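You operate a simulated robot arm through the tools that you are given. There is no shell and no other tool.

The job below is to be done with a simulated two-armed robot. You get a single attempt, and the scene is never put back.

JOB
Shim the pump shaft to 0.1 mm end play and check that it turns.
Fine: free the shim lock, push each shim home or draw it out, lock, then turn the shaft wheel to its end and back.

The check looks at the end state, three seconds after you hand in, the way a careful person would. Anything else that was tipped, shoved, dropped, spilled or broken makes it a failure.

ROBOT AND FRAMES
Two 7-joint arms with two-finger parallel grippers on one trunk that stands fixed in place. Base frame: the origin is at the foot of the trunk, x ahead of it, y to its left, z up. Lengths are in mm, angles in rad, forces in N, time in s.
The left shoulder is at [50, 209, 1296], the right one opposite. With the tool pointing down near the work surface each hand reaches from about 100 to 900 mm from the base axis, measured 20 degrees to its own side. Payload 4.4 kg a hand.
Tool frame (each hand has its own): the origin (TCP) lies between the finger pads and is the grasp point; the fingertips stand 23 mm ahead of it; z points along the fingers, y is the line along which they close. The gripper opens to 94 mm. The fingers are 38 mm wide and 10 mm thick; the gripper's body (54 by 96 mm) begins 39 mm behind the TCP.
Orientation is that of the tool frame in the base frame, as [roll, pitch, yaw] about the fixed x, y, z axes, in that order (R = Rz(yaw) Ry(pitch) Rx(roll)). With the fingers straight down and closing along the base's y, the tool's x points along the base's -x, its y along +y and its z along -z.

CONTROLS
- The arms move only by the tool play_rows. It takes "left_rows", "right_rows" or both (then of equal length, played together; a hand with none holds still); each is a list of rows, each an object of numbers (a shift or turn left out is 0, a gripper value left out holds the last): "x", "y", "z": the shift along the base's x, y, z in units of 30 mm (1.0 is 30 mm); "rx", "ry", "rz": the turn, a rotation vector about the base's x, y, z in units of 6 degrees (1.0 is 6 degrees); "jaw": the opening, from 0 (shut) to 1 (fully open). In form: [{"x": .., "y": .., "z": .., "rx": .., "ry": .., "rz": .., "jaw": ..}, ...]. A call has 1 to 20 rows; each row shifts and turns the commanded pose from where the row before left it. A call with a number of a shift or a turn outside -1 to 1 is refused whole. Rows are played at 5 a second. More than 50 mm and 0.15 rad between two rows, or a gripper value outside its range, and nothing of the call is played. A pose out of reach is approached as far as the arm can. The call stops where the force on the tool passes 60 N (or 10 N more than at its start, if that is more) or the arm is blocked; 0.2 s more then pass. Each finger travels about 108 mm/s and halts on what it meets, pressing with about 38 N; the grip force reading is that of the motor and also rises with nothing between the fingers. The clock runs only during rows and for 0.2 s after the last one: add rows that do not move to give the fingers time. It gives the time, the measured TCP pose, the force on the tool (base axes), the opening and the grip force at its end, in the units of the frame above (readings bear some noise), with the torque about the TCP (base axes, N m) and any sound that the robot's microphone picked up.
- Cameras (640 x 400 px; columns grow to the right, rows downward): "scene" is now at [147.2, 36.4, 1473.8]; the picture's right is [0.42, -0.91, 0.00], its down [-0.48, -0.22, -0.85] and it looks along [0.77, 0.36, -0.52] (base axes); focal length 322 px, centre (320, 200). "left" rides on the left gripper at [86, -16, -74] in its tool frame; the picture's right is [0.18, 0.98, 0.00], its down [-0.58, 0.11, -0.81] and it looks along [-0.79, 0.15, 0.59] (tool axes); focal length 243 px, centre (320, 200). "right" rides on the right gripper at [86, 16, -74] in its tool frame; the picture's right is [-0.18, 0.98, 0.00], its down [-0.58, -0.11, -0.81] and it looks along [-0.79, -0.15, 0.59] (tool axes); focal length 243 px, centre (320, 200). There is no depth. A picture from a camera that has moved, and an enlarged one, comes with that camera's place and axes in the base frame and with its lens.
- snapshot(camera): a new picture of that camera. The clock stands still meanwhile.
- raise_lower(by): slides the trunk up (or, below 0, down) by that many mm; the arms and the scene camera ride with it, the base frame stays. It gives what a move gives, with no picture.
- aim_head(pan, tilt): turns the head with the scene camera to pan (to the left, within 1.396 rad either way) and tilt (down, from -0.506 to 1.204), counted from straight ahead of the robot. It gives what a move gives.
- enlarge(camera, box): a new picture of the part [left, top, right, bottom] of that camera's present view, enlarged. The clock stands still meanwhile.
- finish_job(): hands the job in; it is judged then, once.

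Places have to be worked out from the pictures, the camera data and where the tool is seen. Open the grippers and draw the arms clear of the work before you hand the job in, unless the task says otherwise.

The tools are called after "Call:" as a command line: name --argument value ..., lists and objects as JSON in quotes. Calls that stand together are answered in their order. play_rows: Moves the arms, as the interface text tells. Its arguments: {"type":"object","properties":{"left_rows":{"type":"array"},"right_rows":{"type":"array"}},"required":[]} The other tools are called the same way: raise_lower (by) slides the trunk up or down; aim_head (pan, tilt) turns the head that bears the scene camera; snapshot (camera) takes a picture; enlarge (camera, box) takes an enlarged picture of a part of a camera's view; finish_job () hands the job in.

At the start:

```text
clock: 0.0
left_tool_pos: [451.8, 500.6, 1224.8]
left_tool_rot: [-3.142, 0.0, 3.142]
left_ft_force: [-0.1, -0.2, 1.5]
left_wrist_torque: [0.05, 0.02, -0.03]
left_width: 93.9
left_grasp_force: 0.1
right_tool_pos: [432.6, 35.3, 1295.8]
right_tool_rot: [3.14, -0.001, -3.141]
right_ft_force: [-0.8, -0.6, -0.8]
right_wrist_torque: [0.01, 0.05, 0.0]
right_width: 93.9
right_grasp_force: 0.0
trunk travel left (down, up): [-375.0, 188.0]
head pan, tilt: [0.435, 0.553]
```

scene: 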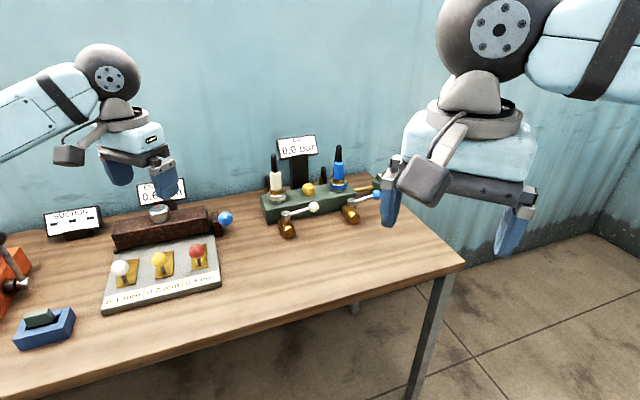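
right: 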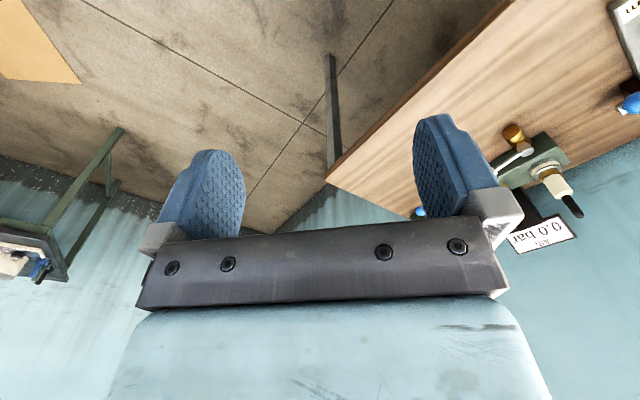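
left: 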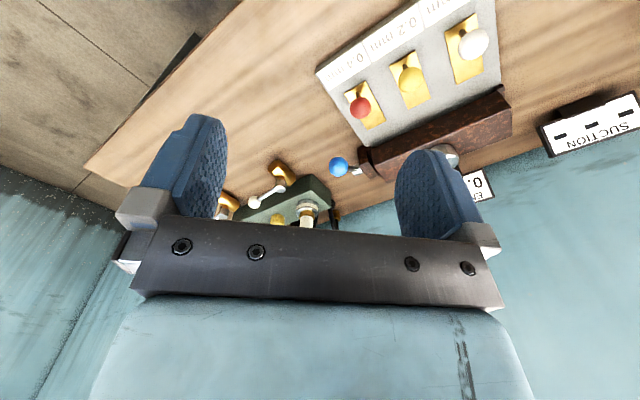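

I start with close looks at the bench: the shim plate with white, yellow and red knobs, and the brown housing with a blue knob and gauge display.

Call:
enlarge --camera "scene" --box '[0, 160, 240, 360]'

Call:
enlarge --camera "scene" --box '[90, 170, 250, 320]'

Call:
enlarge --camera "left" --box '[300, 0, 640, 210]'

```text
2.00 times, centred on (120, 260) of scene
camera zoom: at [147.2, 36.4, 1473.8], right [0.42, -0.91, 0.0], down [-0.48, -0.22, -0.85], along [0.77, 0.36, -0.52], focal length 645 px, centre (720, 80)
```

zoom: 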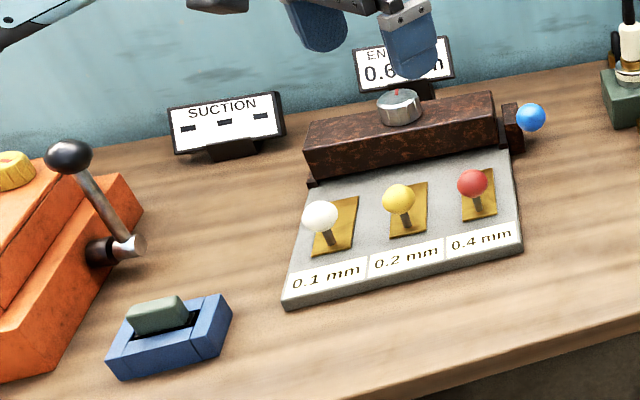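

```text
2.67 times, centred on (170, 245) of scene
camera zoom: at [147.2, 36.4, 1473.8], right [0.42, -0.91, 0.0], down [-0.48, -0.22, -0.85], along [0.77, 0.36, -0.52], focal length 860 px, centre (720, 80)
```

zoom: 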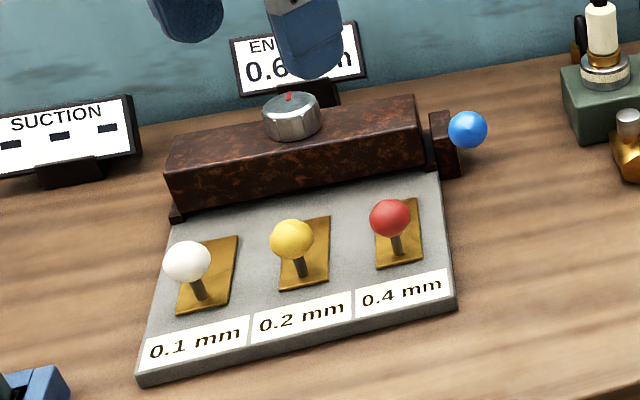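

```text
1.88 times, centred on (470, 105) of left
camera zoom: at [364.8, 482.9, 1298.8], right [-0.18, 0.98, 0.0], down [0.58, 0.11, 0.81], along [0.79, 0.15, -0.59], focal length 457 px, centre (38, 379)
```

zoom: 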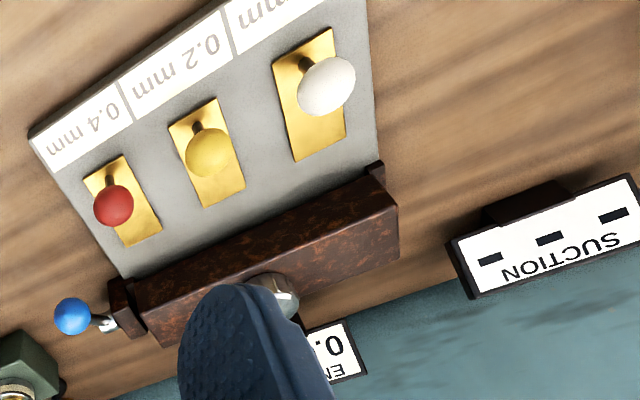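

The left fingers hide the end-play display. I estimate the knobs at white (469,722,921), yellow (528,654,927), red (592,595,925) and the blue lock knob at (699,581,964), and I draw the left hand back to see the display.

Call:
play_rows --left_rows '[{"x": -1}, {"x": -1}, {"x": -1}, {"x": -1}, {"x": -1, "y": 0.5}, {"x": 0, "y": 0.5}]'

Call:
snapshot --camera "scene"

Call:
snapshot --camera "left"

Call:
enlarge --camera "scene" --box '[90, 170, 250, 270]'

```text
clock: 1.4
left_tool_pos: [303.2, 530.3, 1223.1]
left_tool_rot: [-3.14, 0.0, -3.141]
left_ft_force: [0.9, 0.4, 0.7]
left_wrist_torque: [-0.01, 0.03, 0.01]
left_width: 94.0
left_grasp_force: 0.0
right_tool_pos: [432.0, 36.0, 1294.6]
right_tool_rot: [-3.14, 0.001, -3.141]
right_ft_force: [0.8, 0.1, 0.4]
right_wrist_torque: [-0.02, -0.01, -0.02]
right_width: 93.9
right_grasp_force: 0.1
trunk travel left (down, up): [-375.0, 188.0]
head pan, tilt: [0.435, 0.553]
```

```text
taken
camera scene: at [148.1, 37.1, 1473.6], right [0.42, -0.91, 0.0], down [-0.48, -0.22, -0.85], along [0.77, 0.36, -0.53], focal length 322 px, centre (320, 200)
```

scene: 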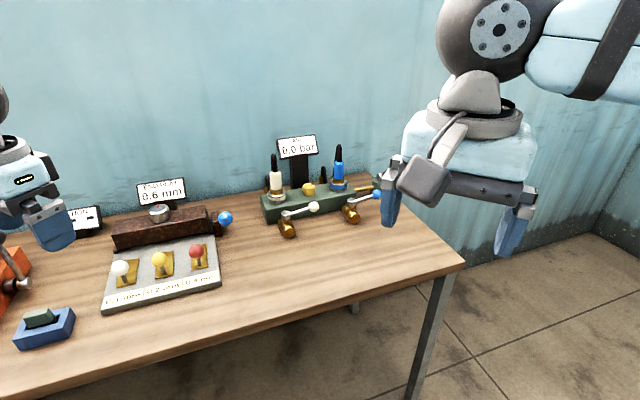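

```text
taken
camera left: at [215.1, 512.7, 1298.1], right [-0.18, 0.98, 0.0], down [0.58, 0.11, 0.81], along [0.79, 0.15, -0.59], focal length 243 px, centre (320, 200)
```

left: 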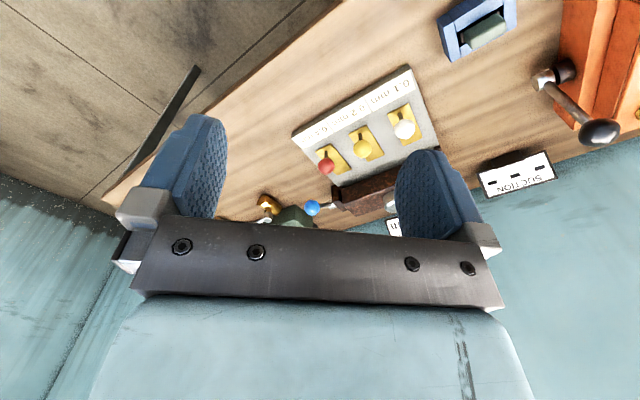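

```text
4.00 times, centred on (170, 220) of scene
camera zoom: at [148.1, 37.1, 1473.6], right [0.42, -0.91, 0.0], down [-0.48, -0.22, -0.85], along [0.77, 0.36, -0.53], focal length 1290 px, centre (920, 120)
```

zoom: 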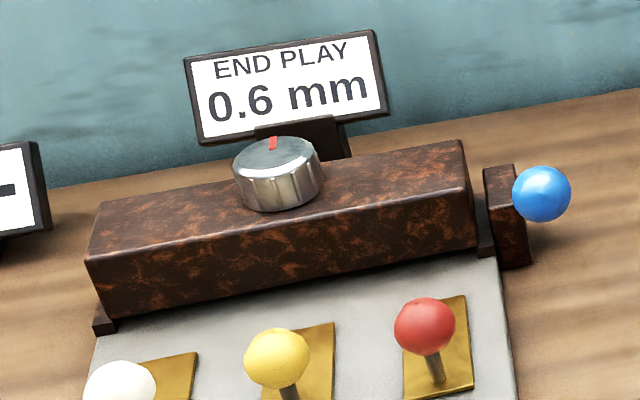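

The display reads 0.6 mm with all three shims seemingly drawn out, so 0.5 mm of shim (0.1 + 0.4) is needed. I now bring the left camera over the station for a clear second view.

Call:
play_rows --left_rows '[{"x": 1, "y": 0.5}, {"x": 1, "y": 0.5}, {"x": 1, "y": 0.5}, {"x": 1, "y": 0.5}, {"x": 0.7, "y": 0.5}, {"y": 0.8}, {}]'

Call:
snapshot --camera "left"

Call:
enlarge --camera "left" --box '[160, 0, 400, 150]'

Call:
snapshot --camera "scene"

```text
clock: 3.0
left_tool_pos: [444.8, 630.8, 1222.1]
left_tool_rot: [-3.141, 0.0, -3.14]
left_ft_force: [-0.8, 0.4, -0.5]
left_wrist_torque: [0.01, 0.02, -0.01]
left_width: 93.8
left_grasp_force: 0.0
right_tool_pos: [431.6, 34.4, 1294.7]
right_tool_rot: [3.14, 0.0, -3.141]
right_ft_force: [-0.2, -0.6, -0.1]
right_wrist_torque: [0.04, 0.0, -0.02]
right_width: 94.2
right_grasp_force: 0.0
trunk travel left (down, up): [-375.0, 188.0]
head pan, tilt: [0.435, 0.553]
```

```text
taken
camera left: at [356.0, 612.9, 1296.8], right [-0.18, 0.98, 0.0], down [0.58, 0.11, 0.81], along [0.79, 0.15, -0.59], focal length 243 px, centre (320, 200)
```

left: 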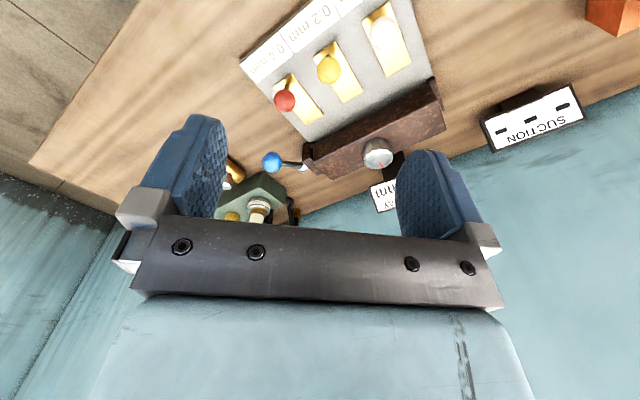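

```text
2.67 times, centred on (280, 75) of left
camera zoom: at [356.0, 612.9, 1296.8], right [-0.18, 0.98, 0.0], down [0.58, 0.11, 0.81], along [0.79, 0.15, -0.59], focal length 647 px, centre (427, 533)
```

zoom: 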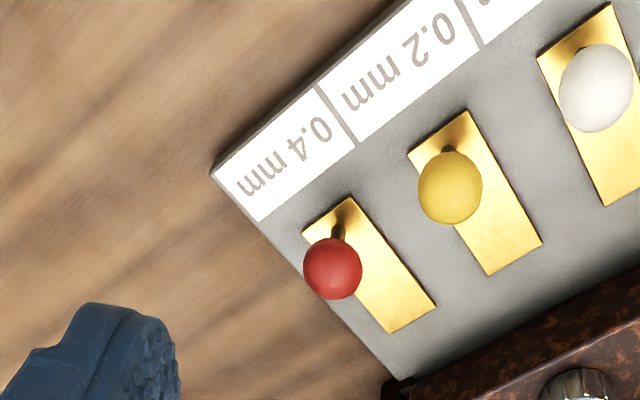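

```text
taken
camera scene: at [148.0, 36.7, 1473.7], right [0.42, -0.91, 0.0], down [-0.48, -0.22, -0.85], along [0.77, 0.36, -0.53], focal length 322 px, centre (320, 200)
```

scene: 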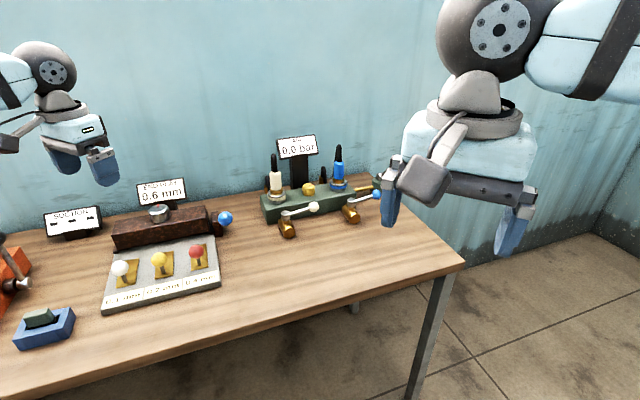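

The display is still readable with the left hand here. I zoom into the housing, dial and lock from both cameras.

Call:
enlarge --camera "left" --box '[240, 80, 460, 220]'

Call:
enlarge --camera "left" --box '[250, 120, 346, 180]'

Call:
enlarge --camera "scene" --box '[180, 190, 244, 230]'

Call:
enlarge --camera "scene" --box '[90, 190, 250, 320]'

```text
2.86 times, centred on (350, 150) of left
camera zoom: at [356.0, 612.9, 1296.8], right [-0.18, 0.98, 0.0], down [0.58, 0.11, 0.81], along [0.79, 0.15, -0.59], focal length 693 px, centre (234, 343)
```

zoom: 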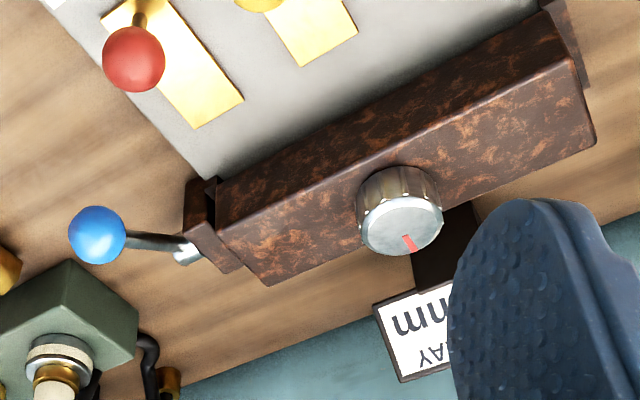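

```text
6.67 times, centred on (298, 150) of left
camera zoom: at [356.0, 612.9, 1296.8], right [-0.18, 0.98, 0.0], down [0.58, 0.11, 0.81], along [0.79, 0.15, -0.59], focal length 1618 px, centre (467, 533)
```

zoom: 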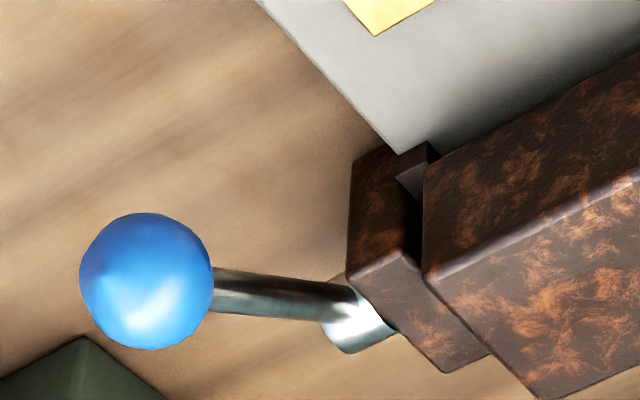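

```text
10.00 times, centred on (212, 210) of scene
camera zoom: at [148.0, 36.7, 1473.7], right [0.42, -0.91, 0.0], down [-0.48, -0.22, -0.85], along [0.77, 0.36, -0.53], focal length 3224 px, centre (1400, 100)
```

zoom: 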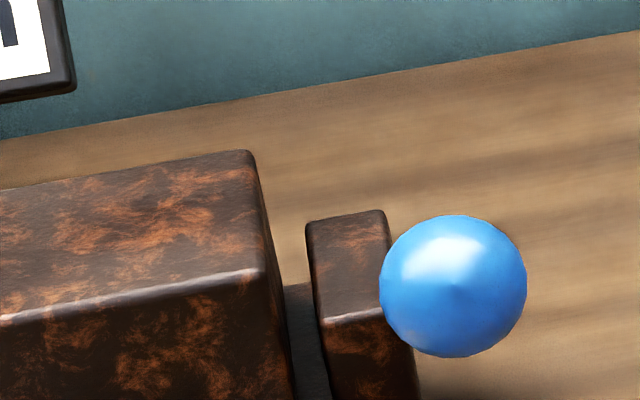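

```text
3.08 times, centred on (170, 255) of scene
camera zoom: at [148.0, 36.7, 1473.7], right [0.42, -0.91, 0.0], down [-0.48, -0.22, -0.85], along [0.77, 0.36, -0.53], focal length 992 px, centre (782, 31)
```

zoom: 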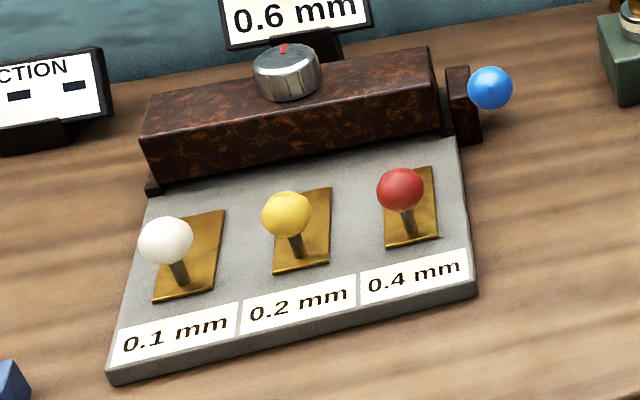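

From triangulation the station is yawed 45°: sliding direction s=(0.707,0.707), row direction r=(0.707,-0.707); dial top about (655,781,967), lock hub about (771,651,900), lever knob toward me and 32° up. I turn the left hand to 45° yaw so that it closes along the row, and lower the trunk for more reach.

Call:
play_rows --left_rows '[{"rz": 1}, {"rz": 1}, {"rz": 1}, {"rz": 1}, {"rz": 1}, {"rz": 1}, {"rz": 1}, {"rz": 0.5}, {}]'

Call:
raise_lower --by -150

Call:
snapshot --camera "scene"

Call:
snapshot --camera "left"

```text
clock: 5.0
left_tool_pos: [444.6, 629.5, 1223.6]
left_tool_rot: [-3.141, -0.001, -2.356]
left_ft_force: [-1.2, 0.4, 0.1]
left_wrist_torque: [0.01, 0.04, 0.04]
left_width: 93.9
left_grasp_force: 0.1
right_tool_pos: [430.7, 34.1, 1294.1]
right_tool_rot: [3.141, 0.0, -3.141]
right_ft_force: [0.6, -0.6, 0.5]
right_wrist_torque: [0.01, -0.04, 0.03]
right_width: 94.2
right_grasp_force: 0.0
trunk travel left (down, up): [-375.0, 188.0]
head pan, tilt: [0.435, 0.553]
```

```text
clock: 6.8
left_tool_pos: [443.9, 629.7, 1075.1]
left_tool_rot: [3.142, -0.001, -2.356]
left_ft_force: [-0.9, 0.3, 0.3]
left_wrist_torque: [0.0, -0.01, 0.01]
left_width: 93.9
left_grasp_force: 0.0
right_tool_pos: [430.0, 35.1, 1146.4]
right_tool_rot: [3.141, 0.0, -3.142]
right_ft_force: [-0.9, -0.5, 0.9]
right_wrist_torque: [0.0, 0.0, 0.0]
right_width: 94.2
right_grasp_force: 0.1
trunk travel left (down, up): [-225.0, 338.0]
head pan, tilt: [0.435, 0.553]
```

```text
taken
camera scene: at [147.0, 36.3, 1323.9], right [0.42, -0.91, 0.0], down [-0.48, -0.22, -0.85], along [0.77, 0.36, -0.52], focal length 322 px, centre (320, 200)
```

scene: 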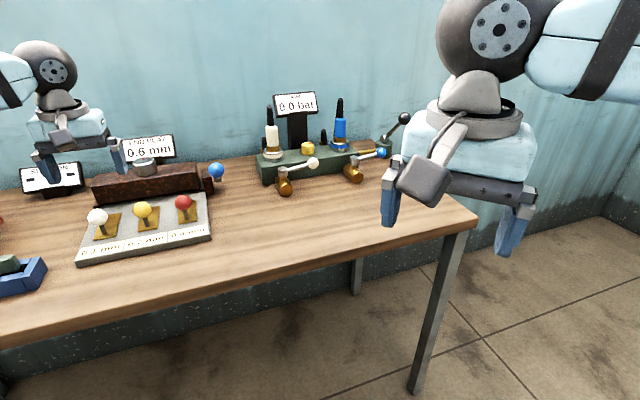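

```text
taken
camera left: at [392.7, 555.6, 1148.7], right [-0.83, 0.56, 0.0], down [0.33, 0.49, 0.81], along [0.46, 0.67, -0.59], focal length 243 px, centre (320, 200)
```

left: 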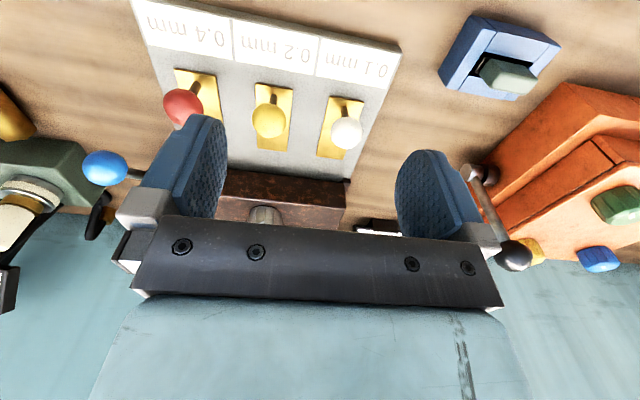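

Everything moved as wanted. I zoom into the lever and shims from the new heights to refine positions.

Call:
enlarge --camera "scene" --box '[70, 130, 246, 240]'

Call:
enlarge --camera "scene" --box '[185, 150, 249, 190]'

Call:
enlarge --camera "left" --box '[60, 0, 420, 225]'

```text
3.64 times, centred on (158, 185) of scene
camera zoom: at [147.0, 36.3, 1323.9], right [0.42, -0.91, 0.0], down [-0.48, -0.22, -0.85], along [0.77, 0.36, -0.52], focal length 1172 px, centre (909, 254)
```

zoom: 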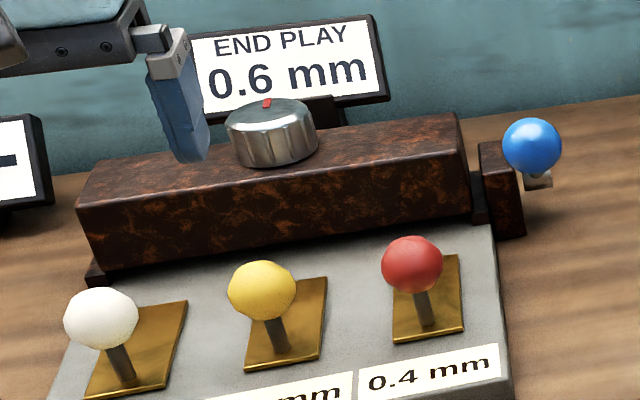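

```text
10.00 times, centred on (217, 170) of scene
camera zoom: at [147.0, 36.3, 1323.9], right [0.42, -0.91, 0.0], down [-0.48, -0.22, -0.85], along [0.77, 0.36, -0.52], focal length 3224 px, centre (1350, 500)
```

zoom: 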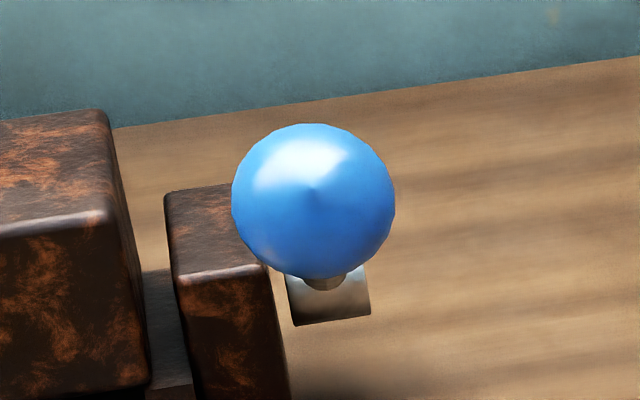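

```text
1.78 times, centred on (240, 112) of left
camera zoom: at [392.7, 555.6, 1148.7], right [-0.83, 0.56, 0.0], down [0.33, 0.49, 0.81], along [0.46, 0.67, -0.59], focal length 431 px, centre (462, 356)
```

zoom: 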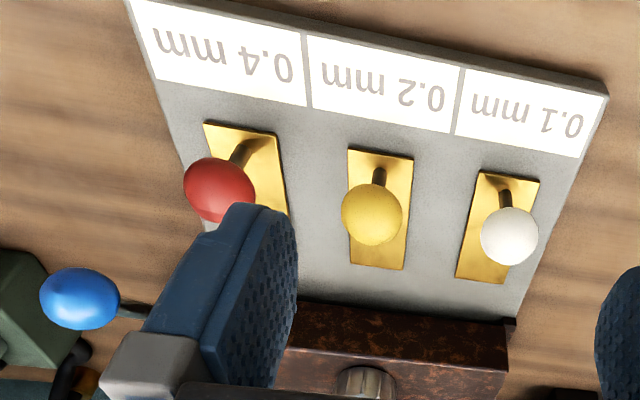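

Refined positions: blue lever knob (702,582,960), white (469,722,920), yellow (529,657,923), red (592,596,922). I move the left hand above the blue lever knob with the jaws at about 66 mm.

Call:
play_rows --left_rows '[{"x": 0.956, "y": -0.178, "jaw": 0.7}, {"x": 0.956, "y": -0.178}, {"x": 0.956, "y": -0.178}, {"x": 0.956, "y": -0.178}, {"x": 0.956, "y": -0.178}, {"x": 0.956, "y": -0.178}, {"x": 0.956, "y": -0.178}, {"x": 0.956, "y": -0.178}, {"x": 0.956, "y": -0.178}, {"z": -0.5}, {}]'

Call:
snapshot --camera "scene"

Call:
snapshot --camera "left"

```text
clock: 9.2
left_tool_pos: [701.3, 579.3, 1059.1]
left_tool_rot: [3.14, 0.001, -2.356]
left_ft_force: [0.0, 0.2, 0.5]
left_wrist_torque: [-0.02, 0.02, -0.02]
left_width: 65.8
left_grasp_force: 0.0
right_tool_pos: [431.4, 34.3, 1146.1]
right_tool_rot: [3.141, 0.0, -3.141]
right_ft_force: [0.2, -0.5, 0.3]
right_wrist_torque: [0.03, 0.01, 0.0]
right_width: 93.8
right_grasp_force: 0.0
trunk travel left (down, up): [-225.0, 338.0]
head pan, tilt: [0.435, 0.553]
```

```text
taken
camera scene: at [147.2, 35.8, 1323.9], right [0.42, -0.91, 0.0], down [-0.48, -0.22, -0.85], along [0.77, 0.36, -0.52], focal length 322 px, centre (320, 200)
```

scene: 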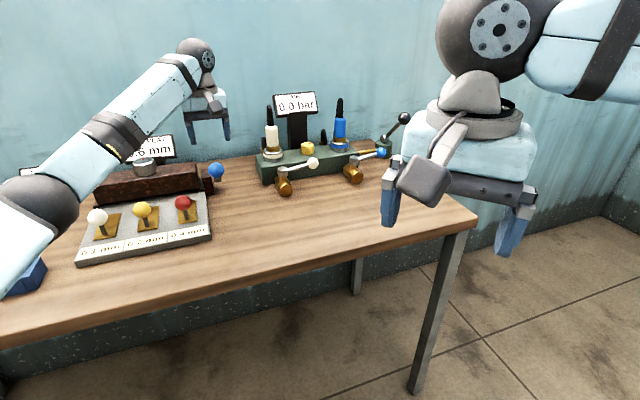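

```text
taken
camera left: at [650.1, 506.1, 1133.5], right [-0.83, 0.56, 0.0], down [0.33, 0.49, 0.81], along [0.46, 0.67, -0.59], focal length 243 px, centre (320, 200)
```

left: 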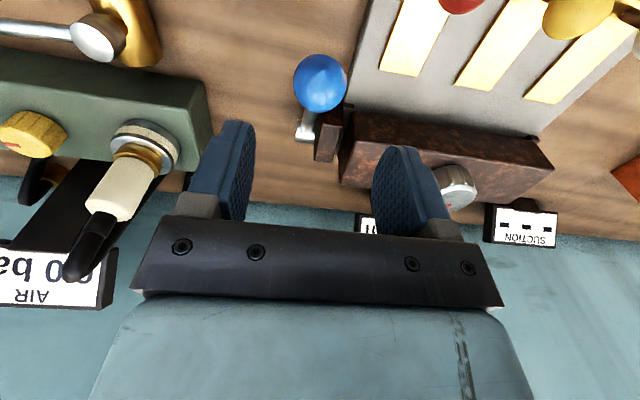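

The left camera confirms the knob at (702,582,960). A zoom on the lever and hub before I grip it.

Call:
enlarge --camera "left" --box '[256, 40, 384, 180]'

Call:
enlarge --camera "scene" --box '[100, 40, 260, 200]'

```text
2.86 times, centred on (320, 110) of left
camera zoom: at [650.1, 506.1, 1133.5], right [-0.83, 0.56, 0.0], down [0.33, 0.49, 0.81], along [0.46, 0.67, -0.59], focal length 693 px, centre (320, 457)
```

zoom: 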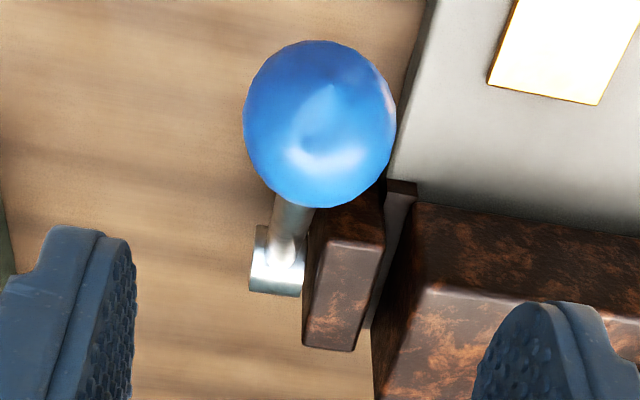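

```text
2.50 times, centred on (180, 120) of scene
camera zoom: at [147.2, 35.8, 1323.9], right [0.42, -0.91, 0.0], down [-0.48, -0.22, -0.85], along [0.77, 0.36, -0.52], focal length 806 px, centre (670, 400)
```

zoom: 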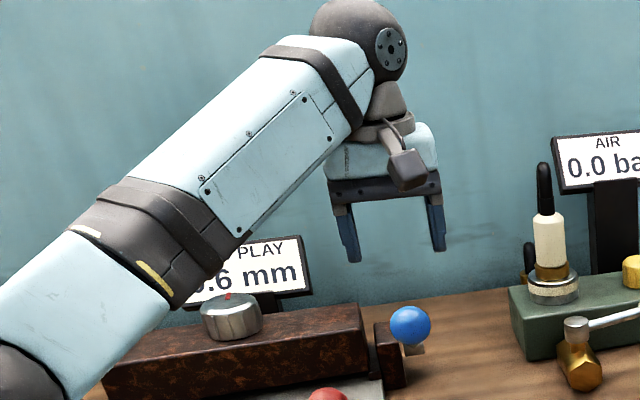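

Hub judged at about (769,651,898), lever length about 115 mm at 33° above horizontal toward me. I descend on the knob and close the fingers on it.

Call:
play_rows --left_rows '[{"z": -1, "y": 0.09}, {"z": -1}, {"z": -0.8}, {"z": -0.5}, {}]'

Call:
play_rows --left_rows '[{"jaw": 0.3}, {}, {}, {}]'

Call:
snapshot --camera "left"

Call:
enlarge --camera "scene" --box '[100, 80, 292, 200]'

```text
clock: 10.3
left_tool_pos: [702.6, 584.4, 959.3]
left_tool_rot: [-3.141, -0.001, -2.358]
left_ft_force: [-0.3, 0.5, -0.2]
left_wrist_torque: [0.02, 0.0, -0.02]
left_width: 65.7
left_grasp_force: 0.0
right_tool_pos: [430.2, 34.6, 1145.2]
right_tool_rot: [3.141, 0.001, -3.141]
right_ft_force: [0.3, -0.5, 0.8]
right_wrist_torque: [0.0, -0.01, 0.0]
right_width: 94.0
right_grasp_force: 0.2
trunk travel left (down, up): [-225.0, 338.0]
head pan, tilt: [0.435, 0.553]
```

```text
clock: 11.3
left_tool_pos: [702.2, 583.3, 959.2]
left_tool_rot: [3.141, 0.0, -2.357]
left_ft_force: [4.6, -2.0, -0.5]
left_wrist_torque: [-0.01, -0.14, -0.03]
left_width: 39.1
left_grasp_force: 45.1
right_tool_pos: [431.5, 35.1, 1145.8]
right_tool_rot: [3.141, 0.0, -3.141]
right_ft_force: [0.5, -0.3, 0.5]
right_wrist_torque: [0.03, -0.02, -0.05]
right_width: 93.9
right_grasp_force: 0.0
trunk travel left (down, up): [-225.0, 338.0]
head pan, tilt: [0.435, 0.553]
```

```text
taken
camera left: at [652.1, 509.5, 1034.6], right [-0.83, 0.56, 0.0], down [0.33, 0.49, 0.81], along [0.46, 0.67, -0.59], focal length 243 px, centre (320, 200)
```

left: 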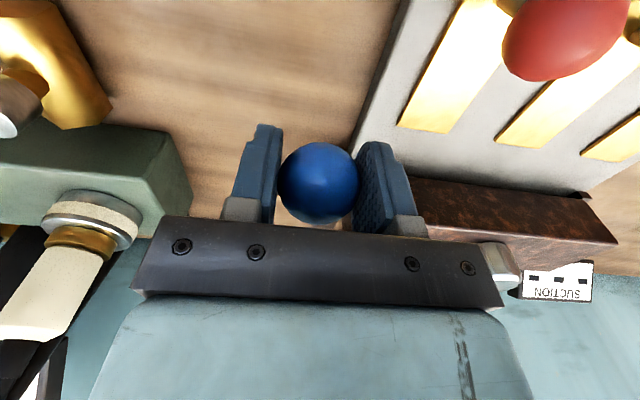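

```text
3.33 times, centred on (196, 140) of scene
camera zoom: at [147.8, 36.2, 1323.7], right [0.42, -0.91, 0.0], down [-0.48, -0.22, -0.85], along [0.77, 0.36, -0.53], focal length 1075 px, centre (733, 400)
```

zoom: 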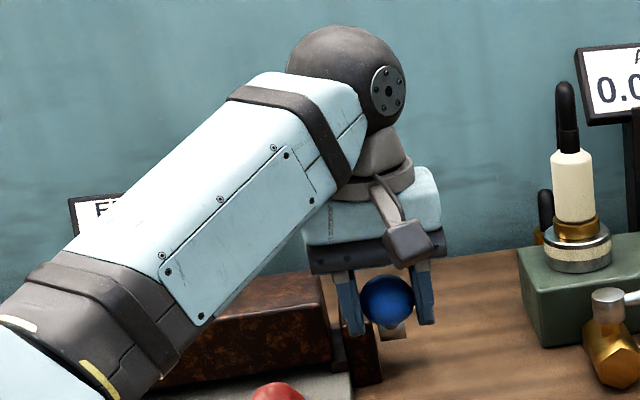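

Ball gripped at 39 mm. I try the first 10° of the arc upward and toward the housing, watching the force.

Call:
play_rows --left_rows '[{"x": 0.13, "y": 0.13, "z": 0.28}, {"x": 0.157, "y": 0.157, "z": 0.25}, {}]'

```text
clock: 12.2
left_tool_pos: [712.0, 591.6, 975.2]
left_tool_rot: [3.14, -0.002, -2.358]
left_ft_force: [2.0, -11.5, -8.3]
left_wrist_torque: [-1.01, 0.76, 0.07]
left_width: 39.6
left_grasp_force: 44.4
right_tool_pos: [432.0, 34.1, 1145.0]
right_tool_rot: [3.141, 0.0, 3.141]
right_ft_force: [0.1, -0.2, -0.9]
right_wrist_torque: [0.01, 0.0, 0.0]
right_width: 94.1
right_grasp_force: 0.1
trunk travel left (down, up): [-225.0, 338.0]
head pan, tilt: [0.435, 0.553]
```

The hand moved with about 14 N; I check whether the lever came along.

Call:
snapshot --camera "left"

Call:
enlarge --camera "scene" --box '[172, 130, 252, 190]'

```text
taken
camera left: at [660.8, 518.3, 1049.5], right [-0.82, 0.57, 0.0], down [0.34, 0.49, 0.81], along [0.45, 0.66, -0.59], focal length 243 px, centre (320, 200)
```

left: 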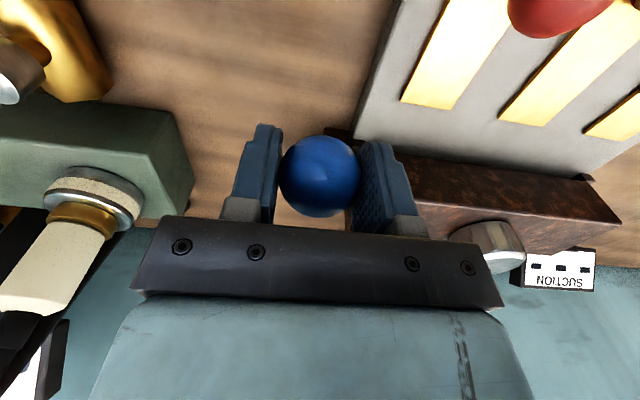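

```text
6.67 times, centred on (212, 160) of scene
camera zoom: at [148.6, 36.2, 1323.6], right [0.42, -0.91, 0.0], down [-0.48, -0.22, -0.85], along [0.77, 0.36, -0.53], focal length 2149 px, centre (1040, 467)
```

zoom: 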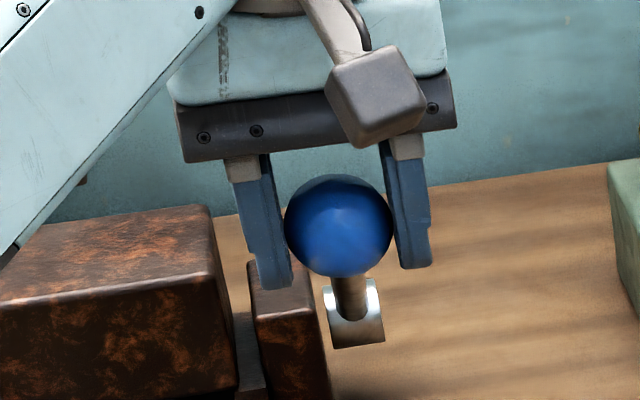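

The lever follows freely. I carry on along the arc by another 20°.

Call:
play_rows --left_rows '[{"x": 0.165, "y": 0.165, "z": 0.24}, {"x": 0.184, "y": 0.184, "z": 0.213}, {"x": 0.195, "y": 0.195, "z": 0.19}, {"x": 0.205, "y": 0.205, "z": 0.167}, {}]'

Call:
snapshot --camera "left"

Call:
enlarge --camera "scene" --box '[100, 90, 260, 190]'

```text
clock: 13.3
left_tool_pos: [733.6, 614.3, 1001.0]
left_tool_rot: [3.14, 0.0, -2.357]
left_ft_force: [0.7, -15.7, -5.8]
left_wrist_torque: [-0.98, 0.87, -0.01]
left_width: 39.2
left_grasp_force: 44.8
right_tool_pos: [431.5, 33.6, 1144.6]
right_tool_rot: [3.14, -0.001, 3.141]
right_ft_force: [-0.2, -0.5, 0.5]
right_wrist_torque: [0.01, -0.01, 0.01]
right_width: 93.9
right_grasp_force: 0.0
trunk travel left (down, up): [-225.0, 338.0]
head pan, tilt: [0.435, 0.553]
```

```text
taken
camera left: at [682.9, 540.3, 1074.8], right [-0.82, 0.57, 0.0], down [0.33, 0.49, 0.81], along [0.46, 0.67, -0.59], focal length 243 px, centre (320, 200)
```

left: 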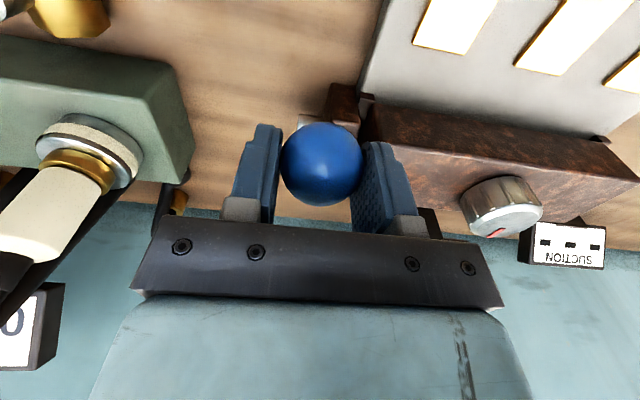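

```text
4.00 times, centred on (180, 140) of scene
camera zoom: at [148.2, 35.3, 1323.8], right [0.42, -0.91, 0.0], down [-0.48, -0.22, -0.85], along [0.77, 0.36, -0.53], focal length 1290 px, centre (880, 440)
```

zoom: 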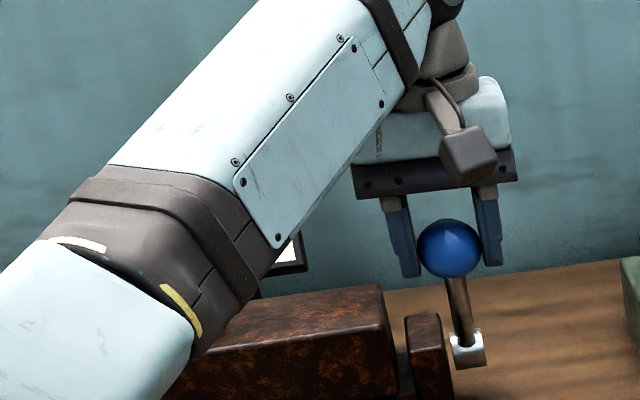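

The ball lags about 10 mm low, so the hub is a bit lower than I thought (z about 885, radius about 121). I continue over the top with a flatter arc.

Call:
play_rows --left_rows '[{"x": 0.24, "y": 0.24, "z": 0.06}, {"x": 0.24, "y": 0.24, "z": 0.05}, {"x": 0.24, "y": 0.24, "z": 0.03}, {"x": 0.24, "y": 0.24, "z": 0.02}, {"x": 0.24, "y": 0.24, "z": 0.0}, {}]'

Call:
snapshot --camera "left"

Call:
enlarge --camera "scene" --box '[100, 90, 260, 190]'

```text
clock: 14.8
left_tool_pos: [768.6, 648.3, 1010.0]
left_tool_rot: [-3.142, 0.006, -2.358]
left_ft_force: [2.3, -17.7, 18.1]
left_wrist_torque: [-0.94, 0.83, 0.09]
left_width: 39.4
left_grasp_force: 44.6
right_tool_pos: [430.3, 30.9, 1146.2]
right_tool_rot: [3.137, 0.0, -3.141]
right_ft_force: [0.7, 0.5, -0.7]
right_wrist_torque: [0.01, 0.04, -0.01]
right_width: 93.7
right_grasp_force: 0.0
trunk travel left (down, up): [-225.0, 338.0]
head pan, tilt: [0.435, 0.553]
```

```text
taken
camera left: at [717.5, 575.0, 1085.0], right [-0.82, 0.57, 0.0], down [0.33, 0.48, 0.81], along [0.46, 0.67, -0.59], focal length 243 px, centre (320, 200)
```

left: 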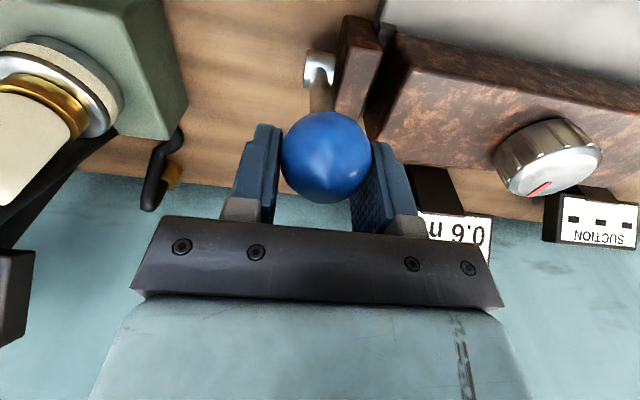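

```text
4.00 times, centred on (180, 140) of scene
camera zoom: at [145.3, 32.4, 1324.4], right [0.42, -0.91, 0.0], down [-0.47, -0.22, -0.85], along [0.77, 0.36, -0.52], focal length 1290 px, centre (880, 440)
```

zoom: 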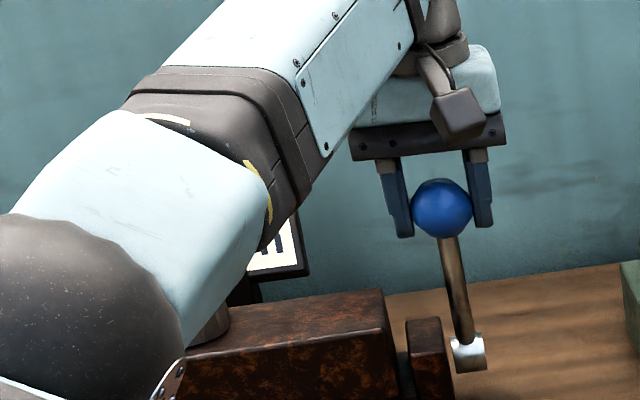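

The lever is nearly upright (about 83°) and still moving; I carry it on past vertical with a gently descending arc and watch for a stop.

Call:
play_rows --left_rows '[{"x": 0.24, "y": 0.24, "z": -0.05}, {"x": 0.24, "y": 0.24, "z": -0.08}, {"x": 0.24, "y": 0.24, "z": -0.1}, {}]'

Call:
snapshot --camera "left"

Call:
enlarge --camera "scene" --box '[100, 70, 292, 190]'

```text
clock: 15.8
left_tool_pos: [777.8, 657.8, 1009.6]
left_tool_rot: [-3.14, 0.008, -2.359]
left_ft_force: [20.2, -28.8, 26.1]
left_wrist_torque: [-0.82, 0.35, 0.45]
left_width: 39.1
left_grasp_force: 45.3
left hand out of reach, approached as far as the arm can: row 2, 3
right_tool_pos: [430.1, 28.5, 1146.3]
right_tool_rot: [3.135, 0.002, -3.142]
right_ft_force: [0.3, -0.1, 0.2]
right_wrist_torque: [0.0, -0.02, 0.01]
right_width: 93.8
right_grasp_force: 0.1
trunk travel left (down, up): [-225.0, 338.0]
head pan, tilt: [0.435, 0.553]
```

```text
taken
camera left: at [725.5, 583.3, 1083.6], right [-0.82, 0.57, 0.0], down [0.33, 0.48, 0.81], along [0.46, 0.67, -0.59], focal length 243 px, centre (320, 200)
```

left: 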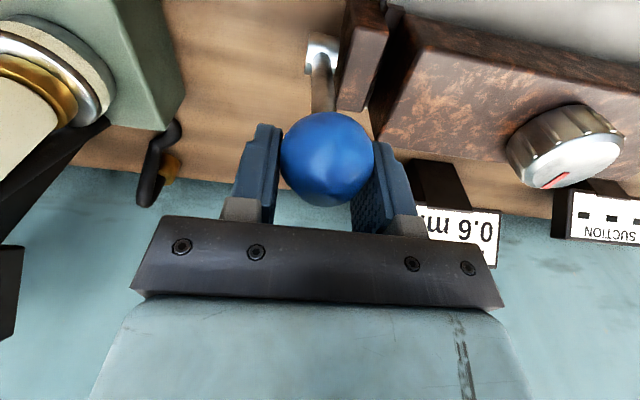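

```text
3.33 times, centred on (196, 130) of scene
camera zoom: at [146.2, 30.2, 1324.3], right [0.42, -0.91, -0.01], down [-0.48, -0.22, -0.85], along [0.77, 0.36, -0.52], focal length 1075 px, centre (733, 433)
```

zoom: 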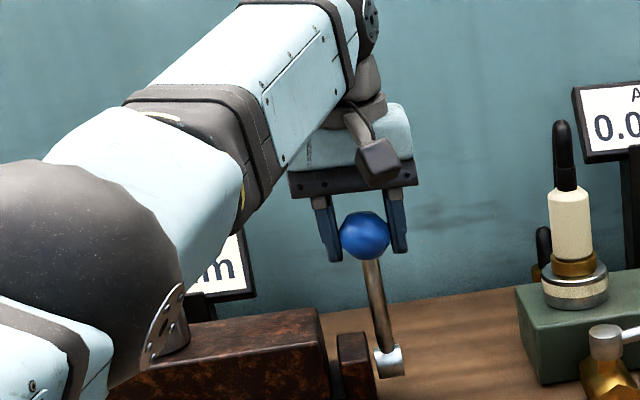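

The arm ran out of tool-down reach with the lever at about 86°. I release the ball, back off up and toward me, and look before tilting the hand forward for more reach.

Call:
play_rows --left_rows '[{"jaw": 0.7}, {}, {"x": -0.4, "y": -0.4, "z": 0.3}, {"x": -0.6, "y": -0.6, "z": 0.8}, {"x": -0.6, "y": -0.6, "z": 0.8}, {"x": -0.6, "y": -0.6, "z": 0.3}, {}]'

Call:
snapshot --camera "left"

Call:
enlarge --camera "scene" --box '[100, 70, 292, 190]'

```text
clock: 17.4
left_tool_pos: [708.7, 597.5, 1068.7]
left_tool_rot: [3.141, -0.003, -2.355]
left_ft_force: [-0.2, 0.8, 1.2]
left_wrist_torque: [0.01, -0.01, -0.01]
left_width: 65.7
left_grasp_force: 0.1
right_tool_pos: [430.9, 35.0, 1144.7]
right_tool_rot: [3.142, 0.0, -3.141]
right_ft_force: [-0.3, -0.4, 0.3]
right_wrist_torque: [0.01, 0.0, 0.0]
right_width: 94.0
right_grasp_force: 0.1
trunk travel left (down, up): [-225.0, 338.0]
head pan, tilt: [0.435, 0.553]
```

```text
taken
camera left: at [657.0, 524.6, 1144.2], right [-0.83, 0.56, 0.0], down [0.33, 0.49, 0.81], along [0.46, 0.66, -0.59], focal length 243 px, centre (320, 200)
```

left: 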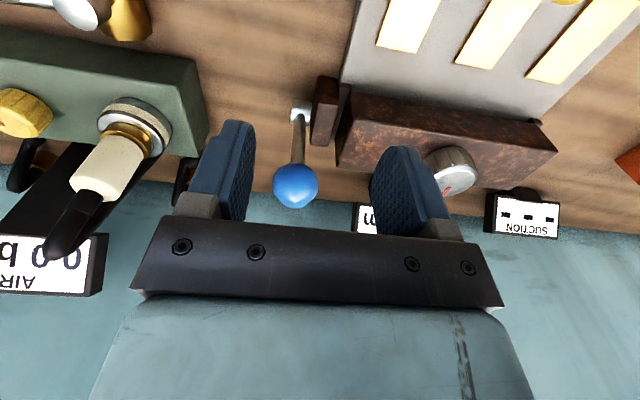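

```text
3.33 times, centred on (196, 130) of scene
camera zoom: at [147.4, 37.0, 1323.7], right [0.42, -0.91, 0.0], down [-0.48, -0.22, -0.85], along [0.77, 0.36, -0.53], focal length 1075 px, centre (733, 433)
```

zoom: 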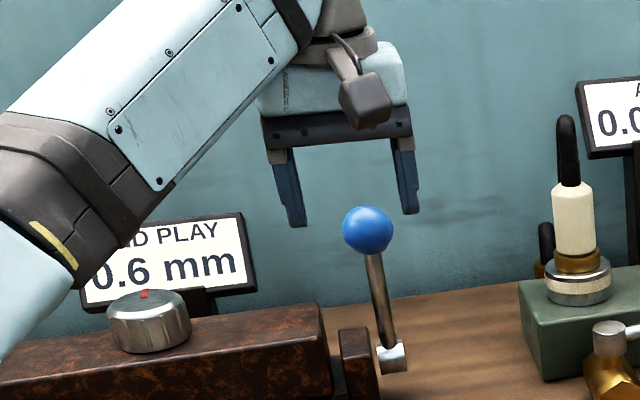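

The lever rests near upright with the ball at about (765,647,1010), and it may have further to go. I tilt the hand 45° forward (fingers pointing away and down).

Call:
play_rows --left_rows '[{"rx": 0.707, "ry": -0.707}, {"rx": 0.707, "ry": -0.707}, {"rx": 0.707, "ry": -0.707}, {"rx": 0.707, "ry": -0.707}, {"rx": 0.707, "ry": -0.707}, {"rx": 0.707, "ry": -0.707}, {"rx": 0.707, "ry": -0.707}, {"rx": 0.354, "ry": -0.354}, {}]'

Call:
snapshot --camera "left"

Call:
snapshot --camera "scene"

```text
clock: 19.4
left_tool_pos: [710.3, 597.4, 1068.3]
left_tool_rot: [-3.141, 0.785, -2.356]
left_ft_force: [-1.0, -0.3, -0.6]
left_wrist_torque: [-0.01, 0.0, -0.02]
left_width: 65.7
left_grasp_force: 0.1
right_tool_pos: [431.0, 34.6, 1146.4]
right_tool_rot: [-3.14, -0.001, -3.141]
right_ft_force: [0.1, 0.4, 0.4]
right_wrist_torque: [-0.04, 0.0, 0.01]
right_width: 94.0
right_grasp_force: 0.1
trunk travel left (down, up): [-225.0, 338.0]
head pan, tilt: [0.435, 0.553]
```

```text
taken
camera left: at [639.1, 503.9, 1060.3], right [-0.79, 0.6, -0.13], down [-0.19, -0.04, 0.98], along [0.59, 0.8, 0.14], focal length 243 px, centre (320, 200)
```

left: 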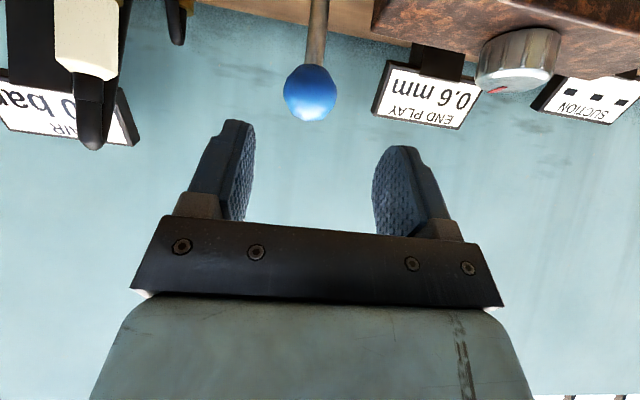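

```text
taken
camera scene: at [147.2, 36.4, 1323.8], right [0.42, -0.91, 0.0], down [-0.48, -0.22, -0.85], along [0.77, 0.36, -0.52], focal length 322 px, centre (320, 200)
```

scene: 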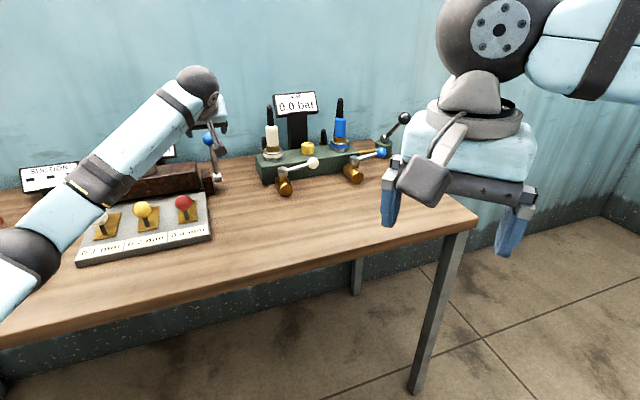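

The tilt worked and the ball is centred between the fingers. I move in along the finger direction to the ball and grip it.

Call:
play_rows --left_rows '[{"x": 0.46, "y": 0.415, "z": -0.485}, {"x": 0.46, "y": 0.415, "z": -0.485}, {"x": 0.46, "y": 0.415, "z": -0.485}, {"x": 0.46, "y": 0.415, "z": -0.485}, {}]'

Call:
play_rows --left_rows '[{"jaw": 0.3}, {}, {}, {}]'

Call:
snapshot --camera "left"

Call:
enlarge --camera "scene" --box '[100, 70, 292, 190]'

```text
clock: 20.6
left_tool_pos: [765.4, 646.6, 1011.4]
left_tool_rot: [-3.14, 0.785, -2.355]
left_ft_force: [0.4, -0.7, 0.2]
left_wrist_torque: [0.03, -0.04, 0.0]
left_width: 65.9
left_grasp_force: 0.1
right_tool_pos: [432.0, 34.2, 1145.7]
right_tool_rot: [3.141, 0.001, 3.141]
right_ft_force: [0.1, 0.0, -0.3]
right_wrist_torque: [-0.02, 0.02, -0.03]
right_width: 93.9
right_grasp_force: 0.0
trunk travel left (down, up): [-225.0, 338.0]
head pan, tilt: [0.435, 0.553]
```

```text
clock: 21.6
left_tool_pos: [766.0, 645.3, 1009.9]
left_tool_rot: [-3.141, 0.786, -2.358]
left_ft_force: [8.9, -5.0, -1.0]
left_wrist_torque: [0.12, -0.32, -0.12]
left_width: 38.9
left_grasp_force: 45.2
right_tool_pos: [432.1, 33.8, 1144.5]
right_tool_rot: [-3.141, 0.0, -3.14]
right_ft_force: [-0.5, -0.6, -0.5]
right_wrist_torque: [0.03, 0.01, 0.0]
right_width: 94.0
right_grasp_force: 0.0
trunk travel left (down, up): [-225.0, 338.0]
head pan, tilt: [0.435, 0.553]
```

```text
taken
camera left: at [695.5, 553.1, 1001.8], right [-0.79, 0.6, -0.13], down [-0.19, -0.04, 0.98], along [0.59, 0.8, 0.14], focal length 243 px, centre (320, 200)
```

left: 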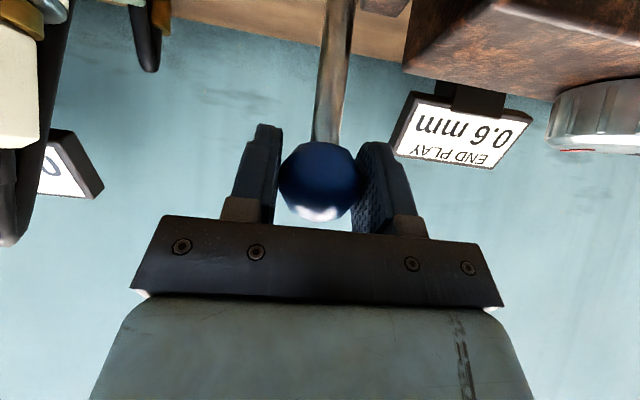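

```text
3.33 times, centred on (196, 130) of scene
camera zoom: at [148.2, 35.7, 1323.7], right [0.42, -0.91, 0.0], down [-0.48, -0.22, -0.85], along [0.77, 0.36, -0.53], focal length 1075 px, centre (733, 433)
```

zoom: 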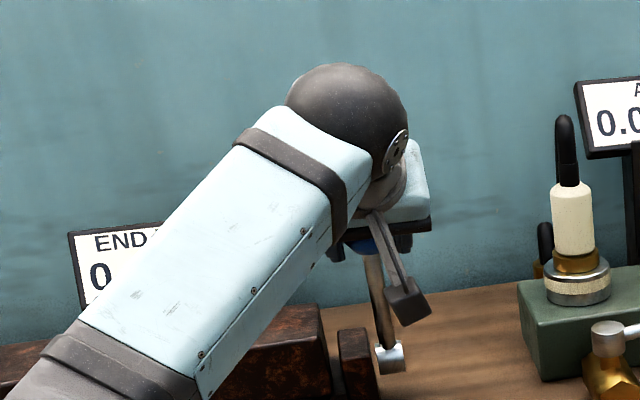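

The ball is gripped centrally with the tilted hand. I push the lever on past vertical in small steps.

Call:
play_rows --left_rows '[{"x": 0.2545, "y": 0.2545, "z": 0.0}, {"x": 0.2545, "y": 0.2545, "z": -0.02}, {"x": 0.252, "y": 0.252, "z": -0.053}, {"x": 0.248, "y": 0.248, "z": -0.083}, {}]'

Call:
snapshot --camera "left"

Call:
enlarge --camera "scene" --box '[100, 70, 292, 190]'

```text
clock: 22.8
left_tool_pos: [795.3, 675.1, 1009.3]
left_tool_rot: [-3.14, 0.79, -2.357]
left_ft_force: [-13.6, -27.8, 7.4]
left_wrist_torque: [0.02, 0.11, 0.22]
left_width: 39.0
left_grasp_force: 45.0
right_tool_pos: [428.7, 32.1, 1146.9]
right_tool_rot: [3.139, 0.002, -3.14]
right_ft_force: [-0.1, 0.2, 0.3]
right_wrist_torque: [0.0, 0.02, 0.01]
right_width: 94.1
right_grasp_force: 0.1
trunk travel left (down, up): [-225.0, 338.0]
head pan, tilt: [0.435, 0.553]
```

```text
taken
camera left: at [723.6, 581.2, 1001.7], right [-0.79, 0.6, -0.13], down [-0.19, -0.04, 0.98], along [0.59, 0.8, 0.15], focal length 243 px, centre (320, 200)
```

left: 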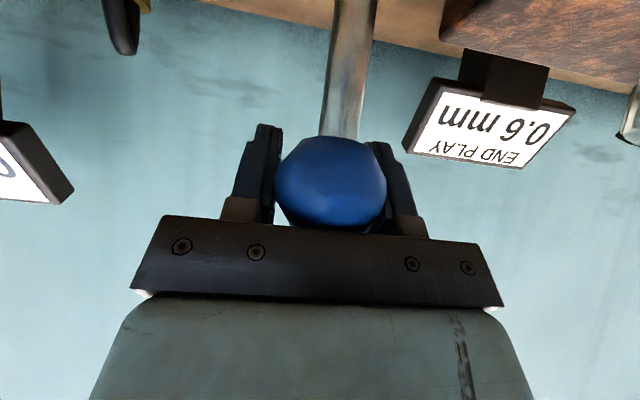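

```text
3.33 times, centred on (196, 130) of scene
camera zoom: at [144.5, 32.2, 1324.5], right [0.42, -0.91, 0.0], down [-0.47, -0.22, -0.85], along [0.77, 0.36, -0.52], focal length 1075 px, centre (733, 433)
```

zoom: 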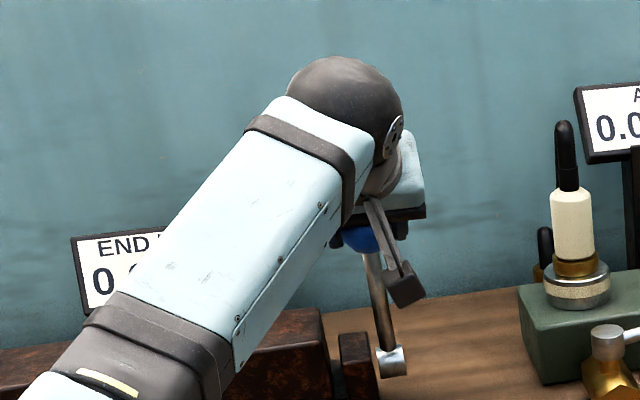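

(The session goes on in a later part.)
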